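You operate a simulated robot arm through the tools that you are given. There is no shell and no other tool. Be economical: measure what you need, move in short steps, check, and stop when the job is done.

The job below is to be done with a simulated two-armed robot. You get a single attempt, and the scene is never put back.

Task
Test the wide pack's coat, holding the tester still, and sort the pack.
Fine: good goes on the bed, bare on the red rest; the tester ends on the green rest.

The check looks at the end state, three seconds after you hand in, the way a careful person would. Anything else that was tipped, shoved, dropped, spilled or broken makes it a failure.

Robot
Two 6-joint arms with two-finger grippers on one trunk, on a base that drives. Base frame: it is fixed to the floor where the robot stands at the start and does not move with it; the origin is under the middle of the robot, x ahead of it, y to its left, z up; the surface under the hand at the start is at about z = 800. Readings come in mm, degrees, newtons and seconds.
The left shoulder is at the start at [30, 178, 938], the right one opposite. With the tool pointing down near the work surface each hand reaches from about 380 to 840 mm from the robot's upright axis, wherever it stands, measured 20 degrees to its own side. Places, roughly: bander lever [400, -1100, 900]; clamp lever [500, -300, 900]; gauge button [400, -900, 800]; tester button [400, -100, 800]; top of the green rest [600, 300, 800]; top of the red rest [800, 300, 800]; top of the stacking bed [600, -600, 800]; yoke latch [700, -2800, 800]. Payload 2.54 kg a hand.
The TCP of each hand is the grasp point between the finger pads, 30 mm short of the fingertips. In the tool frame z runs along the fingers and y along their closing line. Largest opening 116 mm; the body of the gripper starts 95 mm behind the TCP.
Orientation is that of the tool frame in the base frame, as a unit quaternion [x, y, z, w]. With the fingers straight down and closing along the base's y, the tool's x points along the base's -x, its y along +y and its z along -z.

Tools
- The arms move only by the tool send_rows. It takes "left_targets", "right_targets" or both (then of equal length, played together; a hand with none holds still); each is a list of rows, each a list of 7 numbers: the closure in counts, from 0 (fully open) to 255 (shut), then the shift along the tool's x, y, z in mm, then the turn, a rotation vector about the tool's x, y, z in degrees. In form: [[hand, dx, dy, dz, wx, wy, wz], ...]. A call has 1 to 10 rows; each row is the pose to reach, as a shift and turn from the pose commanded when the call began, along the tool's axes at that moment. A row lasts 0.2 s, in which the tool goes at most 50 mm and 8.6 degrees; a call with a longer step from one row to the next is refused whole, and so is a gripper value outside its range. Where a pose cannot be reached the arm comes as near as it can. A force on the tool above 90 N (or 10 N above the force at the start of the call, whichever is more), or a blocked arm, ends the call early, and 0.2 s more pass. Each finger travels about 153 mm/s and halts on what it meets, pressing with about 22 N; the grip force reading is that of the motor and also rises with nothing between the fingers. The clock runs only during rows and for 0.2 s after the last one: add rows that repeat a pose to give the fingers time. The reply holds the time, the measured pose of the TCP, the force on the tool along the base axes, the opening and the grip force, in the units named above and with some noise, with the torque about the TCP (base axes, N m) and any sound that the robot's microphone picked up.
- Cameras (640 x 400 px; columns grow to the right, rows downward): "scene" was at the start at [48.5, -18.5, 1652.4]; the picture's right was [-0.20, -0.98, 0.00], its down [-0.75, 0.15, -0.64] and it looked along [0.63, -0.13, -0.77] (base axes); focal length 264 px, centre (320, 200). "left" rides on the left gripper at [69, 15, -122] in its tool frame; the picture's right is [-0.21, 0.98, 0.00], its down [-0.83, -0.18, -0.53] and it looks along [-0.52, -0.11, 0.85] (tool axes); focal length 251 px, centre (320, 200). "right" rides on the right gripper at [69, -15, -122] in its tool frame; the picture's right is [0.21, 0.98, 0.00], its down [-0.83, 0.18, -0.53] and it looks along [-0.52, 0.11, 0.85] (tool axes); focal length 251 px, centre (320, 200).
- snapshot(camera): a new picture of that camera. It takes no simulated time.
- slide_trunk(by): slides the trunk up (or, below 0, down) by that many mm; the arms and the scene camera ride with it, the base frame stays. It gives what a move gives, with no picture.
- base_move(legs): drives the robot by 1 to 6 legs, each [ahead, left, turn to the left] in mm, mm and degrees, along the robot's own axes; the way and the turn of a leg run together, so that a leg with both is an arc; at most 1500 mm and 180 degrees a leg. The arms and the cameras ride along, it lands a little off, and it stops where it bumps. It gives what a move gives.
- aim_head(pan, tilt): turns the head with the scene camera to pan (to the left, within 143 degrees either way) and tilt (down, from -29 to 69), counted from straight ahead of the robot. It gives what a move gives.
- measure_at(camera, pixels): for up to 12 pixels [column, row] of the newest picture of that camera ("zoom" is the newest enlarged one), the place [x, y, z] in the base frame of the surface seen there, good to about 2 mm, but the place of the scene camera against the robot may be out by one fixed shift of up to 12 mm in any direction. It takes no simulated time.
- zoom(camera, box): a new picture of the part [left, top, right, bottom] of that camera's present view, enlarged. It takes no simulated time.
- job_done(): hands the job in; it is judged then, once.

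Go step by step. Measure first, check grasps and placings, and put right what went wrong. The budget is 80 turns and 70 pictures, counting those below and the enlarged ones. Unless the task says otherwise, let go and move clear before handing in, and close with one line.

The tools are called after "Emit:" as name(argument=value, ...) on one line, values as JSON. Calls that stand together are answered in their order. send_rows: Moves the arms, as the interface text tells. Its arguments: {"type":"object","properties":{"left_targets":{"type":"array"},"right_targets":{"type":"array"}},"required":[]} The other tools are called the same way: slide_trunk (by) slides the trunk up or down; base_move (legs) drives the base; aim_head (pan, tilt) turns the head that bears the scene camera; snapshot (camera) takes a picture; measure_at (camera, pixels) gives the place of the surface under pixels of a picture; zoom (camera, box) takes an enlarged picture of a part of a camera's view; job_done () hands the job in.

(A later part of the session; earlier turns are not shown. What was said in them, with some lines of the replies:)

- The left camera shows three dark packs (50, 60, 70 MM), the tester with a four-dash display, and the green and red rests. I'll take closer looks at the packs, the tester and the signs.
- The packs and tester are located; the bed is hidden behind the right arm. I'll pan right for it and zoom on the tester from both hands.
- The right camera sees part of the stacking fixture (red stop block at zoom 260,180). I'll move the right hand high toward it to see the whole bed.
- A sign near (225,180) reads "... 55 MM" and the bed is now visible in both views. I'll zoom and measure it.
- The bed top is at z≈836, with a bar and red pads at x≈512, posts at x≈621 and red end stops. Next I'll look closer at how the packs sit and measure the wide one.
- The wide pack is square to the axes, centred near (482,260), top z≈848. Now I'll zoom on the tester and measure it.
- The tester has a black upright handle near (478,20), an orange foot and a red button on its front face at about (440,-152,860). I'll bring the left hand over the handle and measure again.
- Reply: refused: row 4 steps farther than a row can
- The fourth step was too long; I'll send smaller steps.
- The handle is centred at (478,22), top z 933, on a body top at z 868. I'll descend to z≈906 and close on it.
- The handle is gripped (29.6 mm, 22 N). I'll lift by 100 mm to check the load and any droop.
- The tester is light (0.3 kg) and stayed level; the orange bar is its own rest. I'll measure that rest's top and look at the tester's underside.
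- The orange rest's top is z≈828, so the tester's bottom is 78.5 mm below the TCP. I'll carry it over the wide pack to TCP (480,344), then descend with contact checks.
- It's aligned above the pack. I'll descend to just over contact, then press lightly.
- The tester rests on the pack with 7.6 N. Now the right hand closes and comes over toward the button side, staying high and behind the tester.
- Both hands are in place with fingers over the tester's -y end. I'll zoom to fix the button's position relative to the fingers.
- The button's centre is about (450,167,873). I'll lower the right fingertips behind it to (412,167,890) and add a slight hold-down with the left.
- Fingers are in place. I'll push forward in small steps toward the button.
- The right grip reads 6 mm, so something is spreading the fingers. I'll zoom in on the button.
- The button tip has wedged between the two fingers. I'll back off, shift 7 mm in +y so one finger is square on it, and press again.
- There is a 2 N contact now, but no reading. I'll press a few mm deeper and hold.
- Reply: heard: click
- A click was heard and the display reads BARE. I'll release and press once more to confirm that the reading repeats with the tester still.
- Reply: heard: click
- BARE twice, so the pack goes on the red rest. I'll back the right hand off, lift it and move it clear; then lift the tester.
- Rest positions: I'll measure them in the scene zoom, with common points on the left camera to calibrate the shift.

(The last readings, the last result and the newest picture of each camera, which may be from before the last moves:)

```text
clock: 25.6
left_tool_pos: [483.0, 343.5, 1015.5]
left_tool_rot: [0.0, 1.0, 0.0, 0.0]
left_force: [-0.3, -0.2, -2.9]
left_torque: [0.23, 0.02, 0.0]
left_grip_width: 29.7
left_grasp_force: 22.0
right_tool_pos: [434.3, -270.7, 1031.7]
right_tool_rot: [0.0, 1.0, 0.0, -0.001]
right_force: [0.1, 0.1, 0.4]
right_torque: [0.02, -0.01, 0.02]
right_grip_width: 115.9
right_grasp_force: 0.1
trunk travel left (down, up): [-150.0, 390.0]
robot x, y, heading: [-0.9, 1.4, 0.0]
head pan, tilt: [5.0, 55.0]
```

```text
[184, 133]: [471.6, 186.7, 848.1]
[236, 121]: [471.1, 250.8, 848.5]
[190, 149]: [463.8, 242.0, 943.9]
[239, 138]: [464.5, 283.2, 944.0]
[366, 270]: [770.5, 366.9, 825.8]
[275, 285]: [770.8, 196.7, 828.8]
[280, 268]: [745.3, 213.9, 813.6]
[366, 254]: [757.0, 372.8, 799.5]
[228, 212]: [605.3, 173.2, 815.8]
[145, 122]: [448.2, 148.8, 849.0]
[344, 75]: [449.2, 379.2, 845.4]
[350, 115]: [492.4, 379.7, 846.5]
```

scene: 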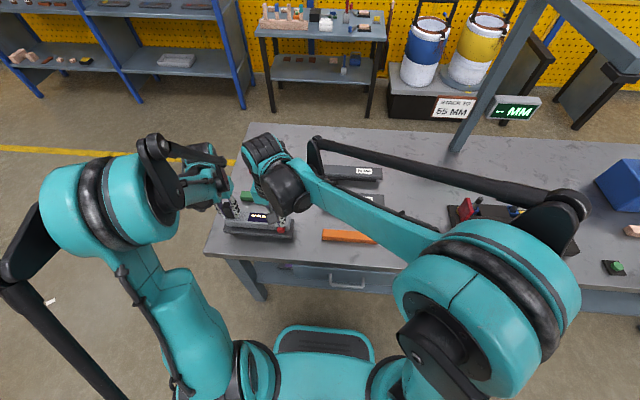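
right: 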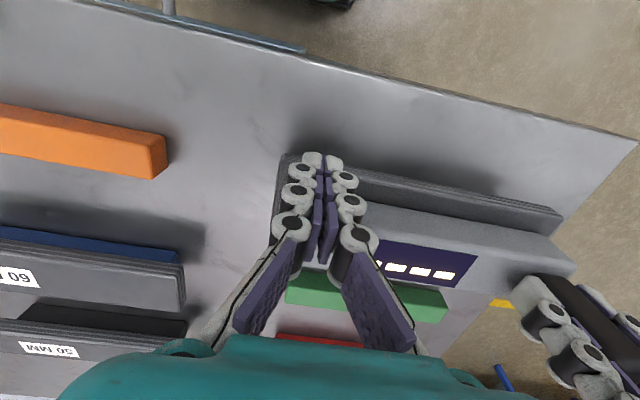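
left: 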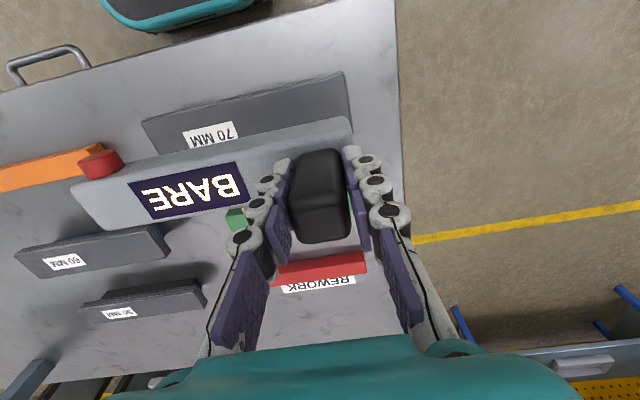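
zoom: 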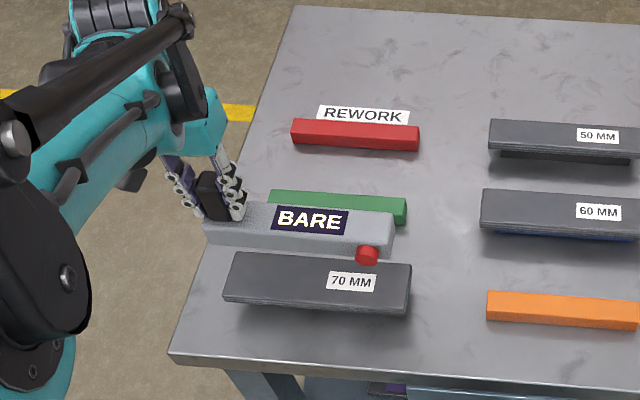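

Scene shift is about y +8, z +6.5. The green rest is centred near (617,267), top 828, so the TCP target is (617,350,~907). I'll go there and lower the tester.

Emit:
send_rows(left_targets=[[255, -40, 2, 0, 0, 0, 0], [255, -80, 4, 0, 0, 0, 0], [255, -120, 6, 0, 0, 0, 0], [255, -134, 7, 10, 0, 0, 0], [255, -134, 7, 50, 0, 0, 0], [255, -134, 7, 85, 0, 0, 0], [255, -134, 7, 98, 0, 0, 0], [255, -134, 7, 98, 0, 0, 0]])

Emit:
zoom(camera="scene", box=[180, 120, 340, 270])

```text
clock: 27.4
left_tool_pos: [615.9, 351.4, 915.4]
left_tool_rot: [0.0, 1.0, 0.0, 0.001]
left_force: [0.1, 0.9, -2.5]
left_torque: [0.24, -0.03, 0.02]
left_grip_width: 29.8
left_grasp_force: 21.6
right_tool_pos: [435.1, -271.3, 1031.1]
right_tool_rot: [0.0, 1.0, 0.0, 0.0]
right_force: [0.3, 0.4, -0.7]
right_torque: [-0.02, -0.01, -0.01]
right_grip_width: 116.0
right_grasp_force: 0.1
trunk travel left (down, up): [-150.0, 390.0]
robot x, y, heading: [0.6, -1.3, 0.1]
head pan, tilt: [5.0, 55.0]
```

```text
2.67 times, centred on (260, 195) of scene
```

zoom: 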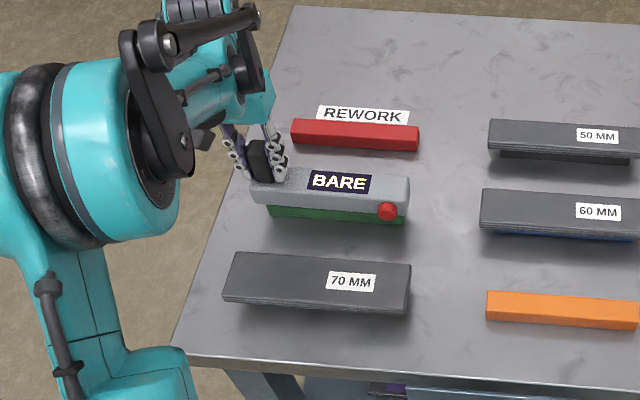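

It's squarely over the green rest, 8–9 mm above. I'll lower to contact.

Emit:
send_rows(left_targets=[[255, 0, 0, 5, 0, 0, 0], [255, 0, 0, 8, 0, 0, 0], [255, 0, 0, 9.5, 0, 0, 0], [255, 0, 0, 9.5, 0, 0, 0]])

```text
clock: 28.4
left_tool_pos: [616.7, 350.8, 909.5]
left_tool_rot: [0.0, 1.0, 0.0, -0.001]
left_force: [0.2, 0.2, -0.6]
left_torque: [-0.05, -0.08, 0.06]
left_grip_width: 29.4
left_grasp_force: 22.2
right_tool_pos: [434.9, -270.9, 1032.3]
right_tool_rot: [-0.001, 1.0, 0.0, 0.001]
right_force: [0.4, 0.1, 1.5]
right_torque: [-0.01, 0.01, 0.0]
right_grip_width: 116.1
right_grasp_force: 0.0
trunk travel left (down, up): [-150.0, 390.0]
robot x, y, heading: [-0.0, 1.0, -0.1]
head pan, tilt: [5.0, 55.0]
```

Contact shows (the weight reading fell from -2.9 to -0.6 N and the torque changed). I'll press 1 mm more, open and rise.

Emit:
send_rows(left_targets=[[255, 0, 0, 1, 0, 0, 0], [200, 0, 0, 0.5, 0, 0, 0], [100, 0, 0, 0, 0, 0, 0], [0, 0, 0, 0, 0, 0, 0], [0, 0, 0, 0, 0, 0, 0], [0, 0, 0, -20, 0, 0, 0], [0, 0, 0, -60, 0, 0, 0], [0, 0, 0, -105, 0, 0, 0], [0, 0, 0, -140, 0, 0, 0]])

Emit:
zoom(camera="scene", box=[180, 120, 340, 270])

Emit:
snapshot(camera="left")

```text
clock: 30.4
left_tool_pos: [616.7, 350.2, 1048.9]
left_tool_rot: [0.0, 1.0, 0.0, 0.001]
left_force: [-0.7, 0.6, -1.1]
left_torque: [-0.01, -0.01, -0.03]
left_grip_width: 116.0
left_grasp_force: 0.1
right_tool_pos: [434.5, -271.9, 1031.7]
right_tool_rot: [0.0, 1.0, 0.0, 0.0]
right_force: [-0.2, 0.4, -0.2]
right_torque: [0.02, -0.01, -0.01]
right_grip_width: 116.0
right_grasp_force: 0.1
trunk travel left (down, up): [-150.0, 390.0]
robot x, y, heading: [-3.2, -0.7, 0.0]
head pan, tilt: [5.0, 55.0]
```

```text
2.67 times, centred on (260, 195) of scene
```

zoom: 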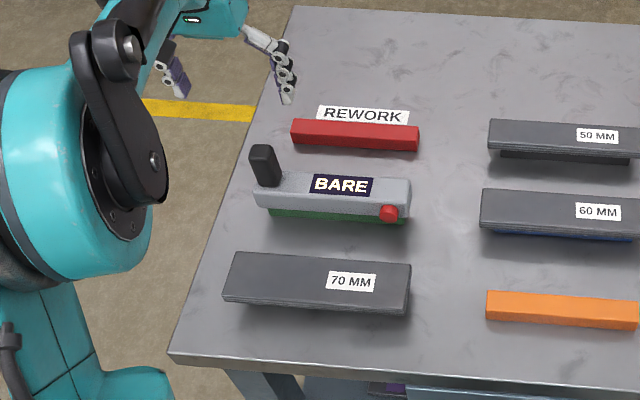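

```text
31 pictures are left
```

left: 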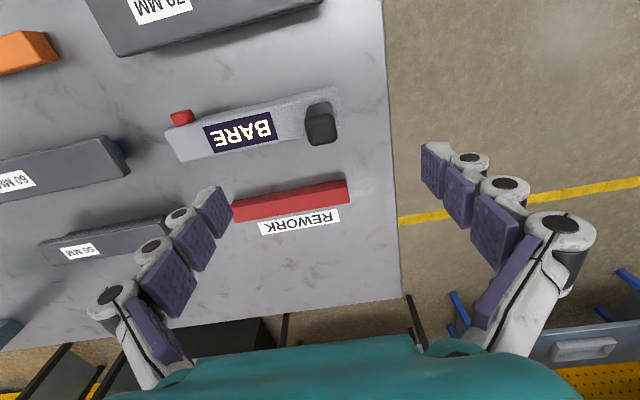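

The tester is standing on the green rest. I'll move the left hand above the pack's centre (482,264) while turning it 90° so the fingers close along x.

Emit:
send_rows(left_targets=[[0, 15, -10, 0, 0, 0, 8.5], [0, 30, -20, 0, 0, 0, 17], [0, 45, -30, 0, 0, 0, 25.5], [0, 60, -40, 0, 0, 0, 34], [0, 75, -50, 0, 0, 0, 42.5], [0, 90, -60, 0, 0, 0, 51], [0, 105, -70, 0, 0, 0, 59.5], [0, 120, -78, 0, 0, 0, 68], [0, 135, -86, 0, 0, 0, 76.5], [0, 135, -86, 0, 0, 0, 85]])

Emit:
measure_at(camera="left", pixels=[[233, 203], [347, 180], [348, 190], [290, 200], [235, 215]])

```text
clock: 32.6
left_tool_pos: [481.4, 264.3, 1047.8]
left_tool_rot: [0.677, 0.736, 0.0, 0.0]
left_force: [-0.5, -1.1, -0.2]
left_torque: [-0.05, 0.01, -0.02]
left_grip_width: 115.9
left_grasp_force: 0.0
right_tool_pos: [435.1, -269.7, 1032.1]
right_tool_rot: [0.0, 1.0, 0.0, 0.0]
right_force: [-1.4, 0.2, 0.6]
right_torque: [0.01, 0.01, 0.01]
right_grip_width: 116.1
right_grasp_force: 0.2
trunk travel left (down, up): [-150.0, 390.0]
robot x, y, heading: [-2.7, -1.7, 0.0]
head pan, tilt: [5.0, 55.0]
```

```text
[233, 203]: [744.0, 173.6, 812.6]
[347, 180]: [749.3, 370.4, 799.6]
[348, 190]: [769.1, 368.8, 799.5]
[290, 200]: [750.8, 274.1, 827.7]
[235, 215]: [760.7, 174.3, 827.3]
```

The turn worked. The red rest is centred at (758,270), top 828. I'll finish the last 5° and check alignment.

Emit:
send_rows(left_targets=[[0, 0, 0, 10, 0, 0, 5], [0, 0, 0, 40, 0, 0, 5], [0, 0, 0, 60, 0, 0, 5], [0, 0, 0, 60, 0, 0, 5]])

Emit:
snapshot(camera="left")

Emit:
zoom(camera="scene", box=[200, 160, 320, 250])

```text
clock: 33.6
left_tool_pos: [480.7, 264.5, 987.7]
left_tool_rot: [0.707, 0.707, 0.0, 0.0]
left_force: [-0.1, 0.7, 0.5]
left_torque: [-0.03, -0.04, -0.03]
left_grip_width: 115.7
left_grasp_force: 0.0
right_tool_pos: [434.3, -271.2, 1031.8]
right_tool_rot: [0.0, 1.0, 0.0, 0.0]
right_force: [0.6, -0.3, -0.2]
right_torque: [0.04, -0.03, -0.03]
right_grip_width: 116.0
right_grasp_force: 0.1
trunk travel left (down, up): [-150.0, 390.0]
robot x, y, heading: [-0.3, 1.1, 0.1]
head pan, tilt: [5.0, 55.0]
```

```text
30 pictures are left
```

left: 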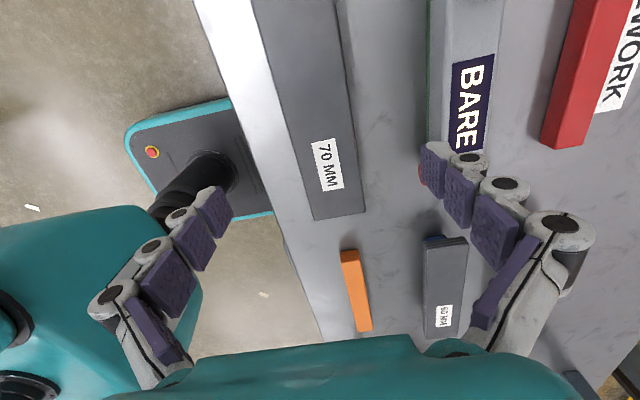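

```text
4.44 times, centred on (260, 205) of scene
```

zoom: 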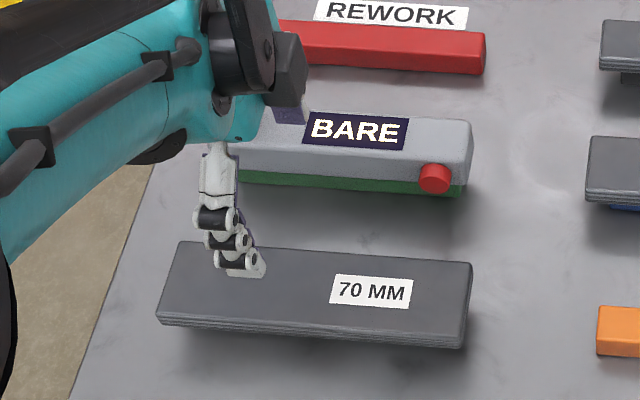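

The fingers straddle the pack. I'll descend to TCP z≈843 (tips about 13 mm above the table) and close.

Emit:
send_rows(left_targets=[[0, 0, 1, 45, 0, 0, 0], [0, 0, 1, 90, 0, 0, 0], [0, 0, 1, 125, 0, 0, 0], [0, 0, 1, 145, 0, 0, 0], [60, 0, 1, 145, 0, 0, 0], [120, 0, 1, 145, 0, 0, 0], [200, 0, 1, 145, 0, 0, 0], [255, 0, 1, 145, 0, 0, 0], [255, 0, 1, 145, 0, 0, 0]])

Emit:
zoom(camera="scene", box=[200, 160, 320, 250])

```text
clock: 35.6
left_tool_pos: [482.4, 262.6, 841.2]
left_tool_rot: [0.707, 0.707, -0.001, 0.0]
left_force: [-2.1, -0.6, 0.1]
left_torque: [0.01, -0.05, 0.0]
left_grip_width: 69.1
left_grasp_force: 22.4
right_tool_pos: [434.4, -272.2, 1032.9]
right_tool_rot: [0.0, 1.0, 0.001, 0.0]
right_force: [-0.4, 0.5, -0.8]
right_torque: [-0.02, 0.0, -0.04]
right_grip_width: 116.1
right_grasp_force: 0.1
trunk travel left (down, up): [-150.0, 390.0]
robot x, y, heading: [-0.2, -1.1, 0.2]
head pan, tilt: [5.0, 55.0]
```

```text
4.44 times, centred on (260, 205) of scene
```

zoom: 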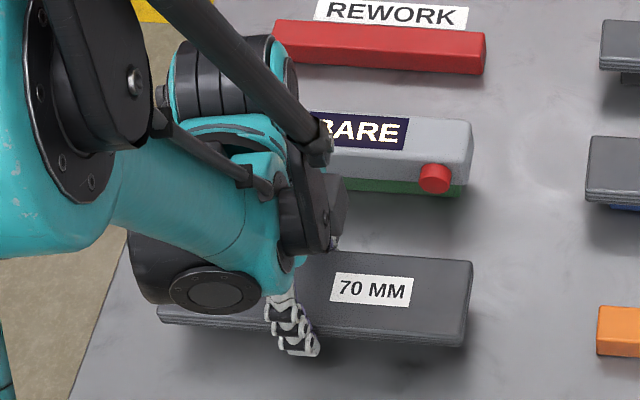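

Gripped at 69.1 mm. I'll lift gently by 25 mm to check load, tilt and slip.

Emit:
send_rows(left_targets=[[255, 0, 0, -4, 0, 0, 0], [255, 0, 0, -10, 0, 0, 0], [255, 0, 0, -18, 0, 0, 0], [255, 0, 0, -25, 0, 0, 0], [255, 0, 0, -25, 0, 0, 0]])

Emit:
zoom(camera="scene", box=[200, 160, 320, 250])

```text
clock: 36.8
left_tool_pos: [482.3, 263.7, 867.5]
left_tool_rot: [0.707, 0.707, 0.0, -0.001]
left_force: [0.1, 0.1, -6.8]
left_torque: [0.01, 0.03, -0.02]
left_grip_width: 68.9
left_grasp_force: 21.9
right_tool_pos: [435.3, -270.3, 1031.8]
right_tool_rot: [0.0, 1.0, 0.0, 0.0]
right_force: [0.3, 0.2, -0.3]
right_torque: [-0.02, 0.01, -0.01]
right_grip_width: 116.1
right_grasp_force: 0.0
trunk travel left (down, up): [-150.0, 390.0]
robot x, y, heading: [1.4, 1.8, 0.0]
head pan, tilt: [5.0, 55.0]
```

```text
4.44 times, centred on (260, 205) of scene
```

zoom: 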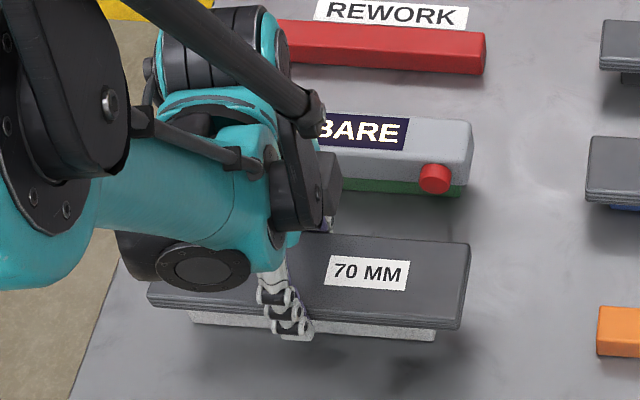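

Load is only 6.8 N and level. I'll lift on to z≈1000 and see whether the grey bar below is part of the pack or stays on the table.

Emit:
send_rows(left_targets=[[255, 0, 0, -30, 0, 0, 0], [255, 0, 0, -65, 0, 0, 0], [255, 0, 0, -100, 0, 0, 0], [255, 0, 0, -135, 0, 0, 0], [255, 0, 0, -140, 0, 0, 0]])

Emit:
zoom(camera="scene", box=[180, 120, 340, 270])

Emit:
measure_at(camera="zoom", pixels=[[300, 300], [300, 310], [380, 305], [250, 300], [300, 260], [300, 235]])

```text
clock: 38.0
left_tool_pos: [483.4, 263.2, 1009.9]
left_tool_rot: [0.707, 0.707, 0.0, -0.001]
left_force: [0.3, -0.1, -7.0]
left_torque: [0.01, 0.03, 0.02]
left_grip_width: 68.8
left_grasp_force: 22.0
right_tool_pos: [434.5, -270.4, 1031.8]
right_tool_rot: [0.0, 1.0, 0.0, 0.0]
right_force: [0.1, 0.6, -0.4]
right_torque: [0.01, 0.01, -0.01]
right_grip_width: 116.1
right_grasp_force: 0.2
trunk travel left (down, up): [-150.0, 390.0]
robot x, y, heading: [0.5, 2.1, 0.0]
head pan, tilt: [5.0, 55.0]
```

```text
2.67 times, centred on (260, 195) of scene
```

zoom: 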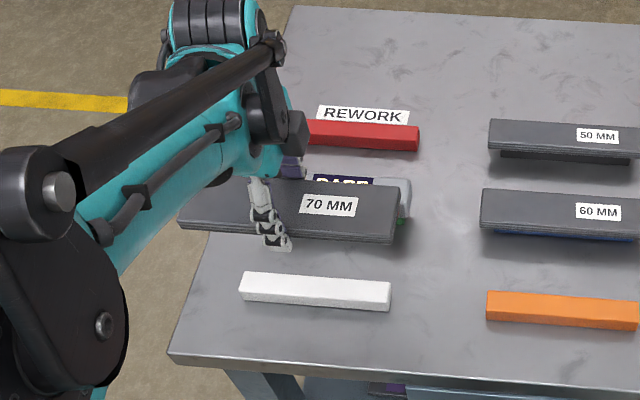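

```text
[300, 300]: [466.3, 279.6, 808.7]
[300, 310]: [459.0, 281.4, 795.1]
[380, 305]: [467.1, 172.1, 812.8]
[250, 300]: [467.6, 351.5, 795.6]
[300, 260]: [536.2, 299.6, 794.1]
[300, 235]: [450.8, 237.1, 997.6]
```

The white rest stays behind (top ≈828, as on the red one), so the placing TCP is z≈841. I'll carry the pack over the tester toward (758,268) at this height.

Emit:
send_rows(left_targets=[[255, 0, 30, 0, 0, 0, 0], [255, 1, 65, 0, 0, 0, 0], [255, 2, 100, 0, 0, 0, 0], [255, 3, 135, 0, 0, 0, 0], [255, 4, 170, 0, 0, 0, 0], [255, 5, 205, 0, 0, 0, 0], [255, 5, 240, 0, 0, 0, 0], [255, 5, 265, 0, 0, 0, 0], [255, 5, 275, 0, 0, 0, 0], [255, 5, 275, 0, 0, 0, 0]])

Emit:
zoom(camera="scene", box=[180, 90, 340, 240])

```text
clock: 40.2
left_tool_pos: [759.3, 270.1, 1007.8]
left_tool_rot: [0.706, 0.708, -0.001, 0.0]
left_force: [-0.4, 0.5, -7.5]
left_torque: [0.02, 0.01, -0.01]
left_grip_width: 69.0
left_grasp_force: 21.6
right_tool_pos: [434.9, -271.2, 1031.7]
right_tool_rot: [0.0, 1.0, 0.0, 0.0]
right_force: [-0.2, -0.4, -1.5]
right_torque: [-0.01, 0.01, 0.0]
right_grip_width: 116.0
right_grasp_force: 0.0
trunk travel left (down, up): [-150.0, 390.0]
robot x, y, heading: [0.9, 0.1, -0.1]
head pan, tilt: [5.0, 55.0]
```

```text
2.67 times, centred on (260, 165) of scene
```

zoom: 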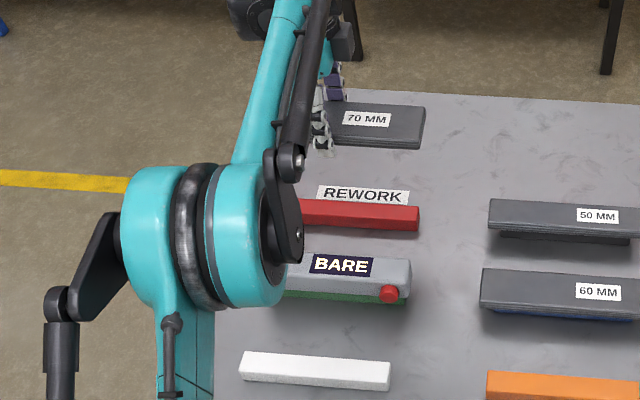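

The pack is over the red rest. I'll descend to about 10 mm above it and check clearance.

Emit:
send_rows(left_targets=[[255, -1, -1, 30, 0, 0, 0], [255, -1, -1, 60, 0, 0, 0], [255, -1, -1, 90, 0, 0, 0], [255, -1, -1, 120, 0, 0, 0], [255, -1, -1, 145, 0, 0, 0], [255, -1, -1, 156, 0, 0, 0], [255, -1, -1, 156, 0, 0, 0]])

Emit:
zoom(camera="scene", box=[180, 90, 340, 240])

Emit:
snapshot(camera="left")

```text
clock: 41.8
left_tool_pos: [755.4, 270.8, 851.8]
left_tool_rot: [0.707, 0.707, 0.0, 0.001]
left_force: [0.7, -0.2, -8.1]
left_torque: [0.01, 0.02, 0.02]
left_grip_width: 68.9
left_grasp_force: 22.5
right_tool_pos: [435.6, -270.4, 1031.4]
right_tool_rot: [0.0, 1.0, 0.0, 0.0]
right_force: [0.0, 0.5, -0.1]
right_torque: [-0.02, 0.03, 0.01]
right_grip_width: 115.9
right_grasp_force: 0.1
trunk travel left (down, up): [-150.0, 390.0]
robot x, y, heading: [1.0, 3.7, -0.1]
head pan, tilt: [5.0, 55.0]
```

```text
2.67 times, centred on (260, 165) of scene
```

zoom: 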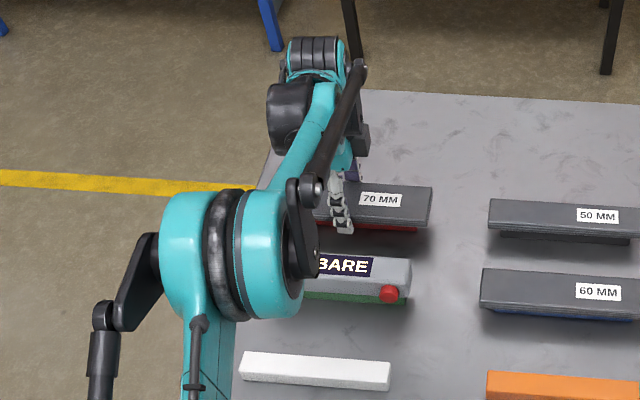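

```text
23 pictures are left
```

left: 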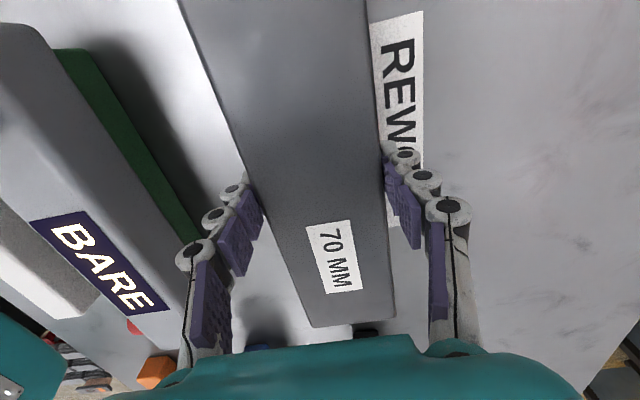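

It's level and centred over the rest with clear space to the tester. I'll lower the last ~10 mm to contact.

Emit:
send_rows(left_targets=[[255, 0, 1, 5, 0, 0, 0], [255, 0, 1, 8, 0, 0, 0], [255, 0, 1, 10, 0, 0, 0], [255, 0, 1, 11, 0, 0, 0], [255, 0, 1, 11, 0, 0, 0]])

```text
clock: 43.0
left_tool_pos: [756.0, 268.5, 842.1]
left_tool_rot: [0.707, 0.707, 0.0, 0.0]
left_force: [4.2, 1.6, 4.9]
left_torque: [-0.31, -0.02, 0.18]
left_grip_width: 68.9
left_grasp_force: 21.8
right_tool_pos: [434.5, -271.6, 1031.7]
right_tool_rot: [0.0, 1.0, 0.0, 0.0]
right_force: [0.4, -1.6, -0.2]
right_torque: [-0.01, 0.03, -0.01]
right_grip_width: 116.1
right_grasp_force: 0.1
trunk travel left (down, up): [-150.0, 390.0]
robot x, y, heading: [2.1, 3.9, -0.1]
head pan, tilt: [5.0, 55.0]
```

Seated with 4.9 N. I'll open and rise straight up.

Emit:
send_rows(left_targets=[[255, 0, 0, -1, 0, 0, 0], [200, 0, 0, -1, 0, 0, 0], [130, 0, 0, -1, 0, 0, 0], [0, 0, 0, -1, 0, 0, 0], [0, 0, 0, -1, 0, 0, 0], [0, 0, 0, -20, 0, 0, 0], [0, 0, 0, -60, 0, 0, 0], [0, 0, 0, -100, 0, 0, 0], [0, 0, 0, -140, 0, 0, 0], [0, 0, 0, -170, 0, 0, 0]])

Emit:
snapshot(camera="left")

Emit:
zoom(camera="scene", box=[180, 90, 340, 240])

```text
clock: 45.2
left_tool_pos: [756.9, 268.8, 1012.5]
left_tool_rot: [0.707, 0.708, 0.0, 0.0]
left_force: [-0.3, -1.0, 0.6]
left_torque: [-0.02, 0.0, -0.01]
left_grip_width: 116.1
left_grasp_force: 0.1
right_tool_pos: [433.8, -270.6, 1032.3]
right_tool_rot: [0.001, 1.0, 0.0, 0.0]
right_force: [-0.5, 0.0, -0.3]
right_torque: [-0.04, -0.05, -0.01]
right_grip_width: 115.9
right_grasp_force: 0.0
trunk travel left (down, up): [-150.0, 390.0]
robot x, y, heading: [1.1, 4.3, 0.1]
head pan, tilt: [5.0, 55.0]
```

```text
22 pictures are left
```

left: 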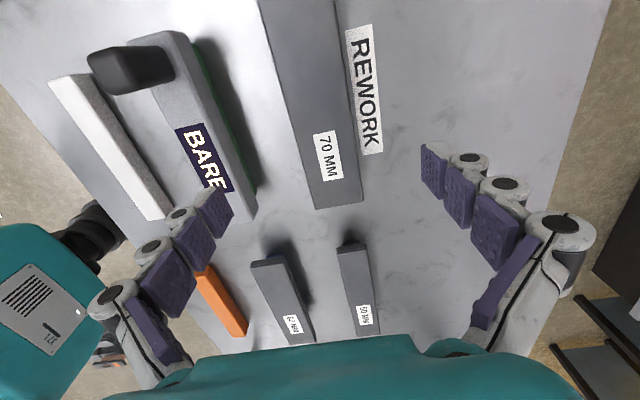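

```text
2.67 times, centred on (260, 165) of scene
```

zoom: 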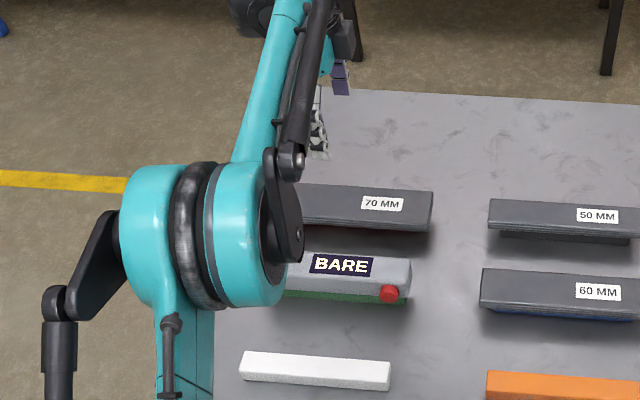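

The pack sits level on the red rest and the tester stands on the green one. I'll draw the left hand back high over the table and take a final look.

Emit:
send_rows(left_targets=[[0, 0, 0, -45, 0, 0, 0], [0, 0, -40, -70, 0, 0, 0], [0, 0, -85, -70, 0, 0, 0], [0, 0, -130, -70, 0, 0, 0], [0, 0, -175, -70, 0, 0, 0], [0, 0, -220, -70, 0, 0, 0], [0, 0, -265, -70, 0, 0, 0], [0, 0, -280, -70, 0, 0, 0]])

Emit:
zoom(camera="scene", box=[180, 110, 400, 250])

Emit:
measure_at(camera="zoom", pixels=[[350, 120], [300, 120], [250, 120], [300, 112], [300, 190], [350, 195]])

```text
clock: 47.0
left_tool_pos: [476.0, 269.4, 1079.6]
left_tool_rot: [0.707, 0.707, 0.0, 0.0]
left_force: [0.1, 0.5, -0.1]
left_torque: [-0.01, 0.01, 0.04]
left_grip_width: 116.0
left_grasp_force: 0.1
right_tool_pos: [434.6, -271.5, 1032.0]
right_tool_rot: [0.0, 1.0, 0.0, -0.001]
right_force: [-0.1, 0.5, -0.2]
right_torque: [0.0, -0.04, 0.01]
right_grip_width: 116.3
right_grasp_force: 0.0
trunk travel left (down, up): [-150.0, 390.0]
robot x, y, heading: [1.4, 0.6, 0.0]
head pan, tilt: [5.0, 55.0]
```

```text
2.86 times, centred on (290, 180) of scene
```

zoom: 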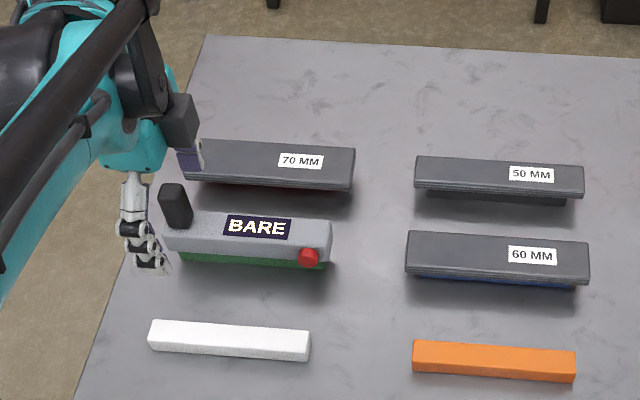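

```text
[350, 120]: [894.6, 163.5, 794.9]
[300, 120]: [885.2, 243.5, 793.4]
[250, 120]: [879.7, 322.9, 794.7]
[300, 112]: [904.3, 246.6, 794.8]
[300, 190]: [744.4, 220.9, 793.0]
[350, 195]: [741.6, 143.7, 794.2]
```

The final view shows the 70 MM pack on the red rest at (270,165) and the tester reading BARE on the green rest at (250,235). Everything else is undisturbed and both hands are clear, so I'm handing in.

Emit:
job_done()

```text
The job is handed in.
```

The wide (70 MM) pack's coat tested BARE on two presses with the tester held still, so the pack is on the red rest and the tester is on the green rest.
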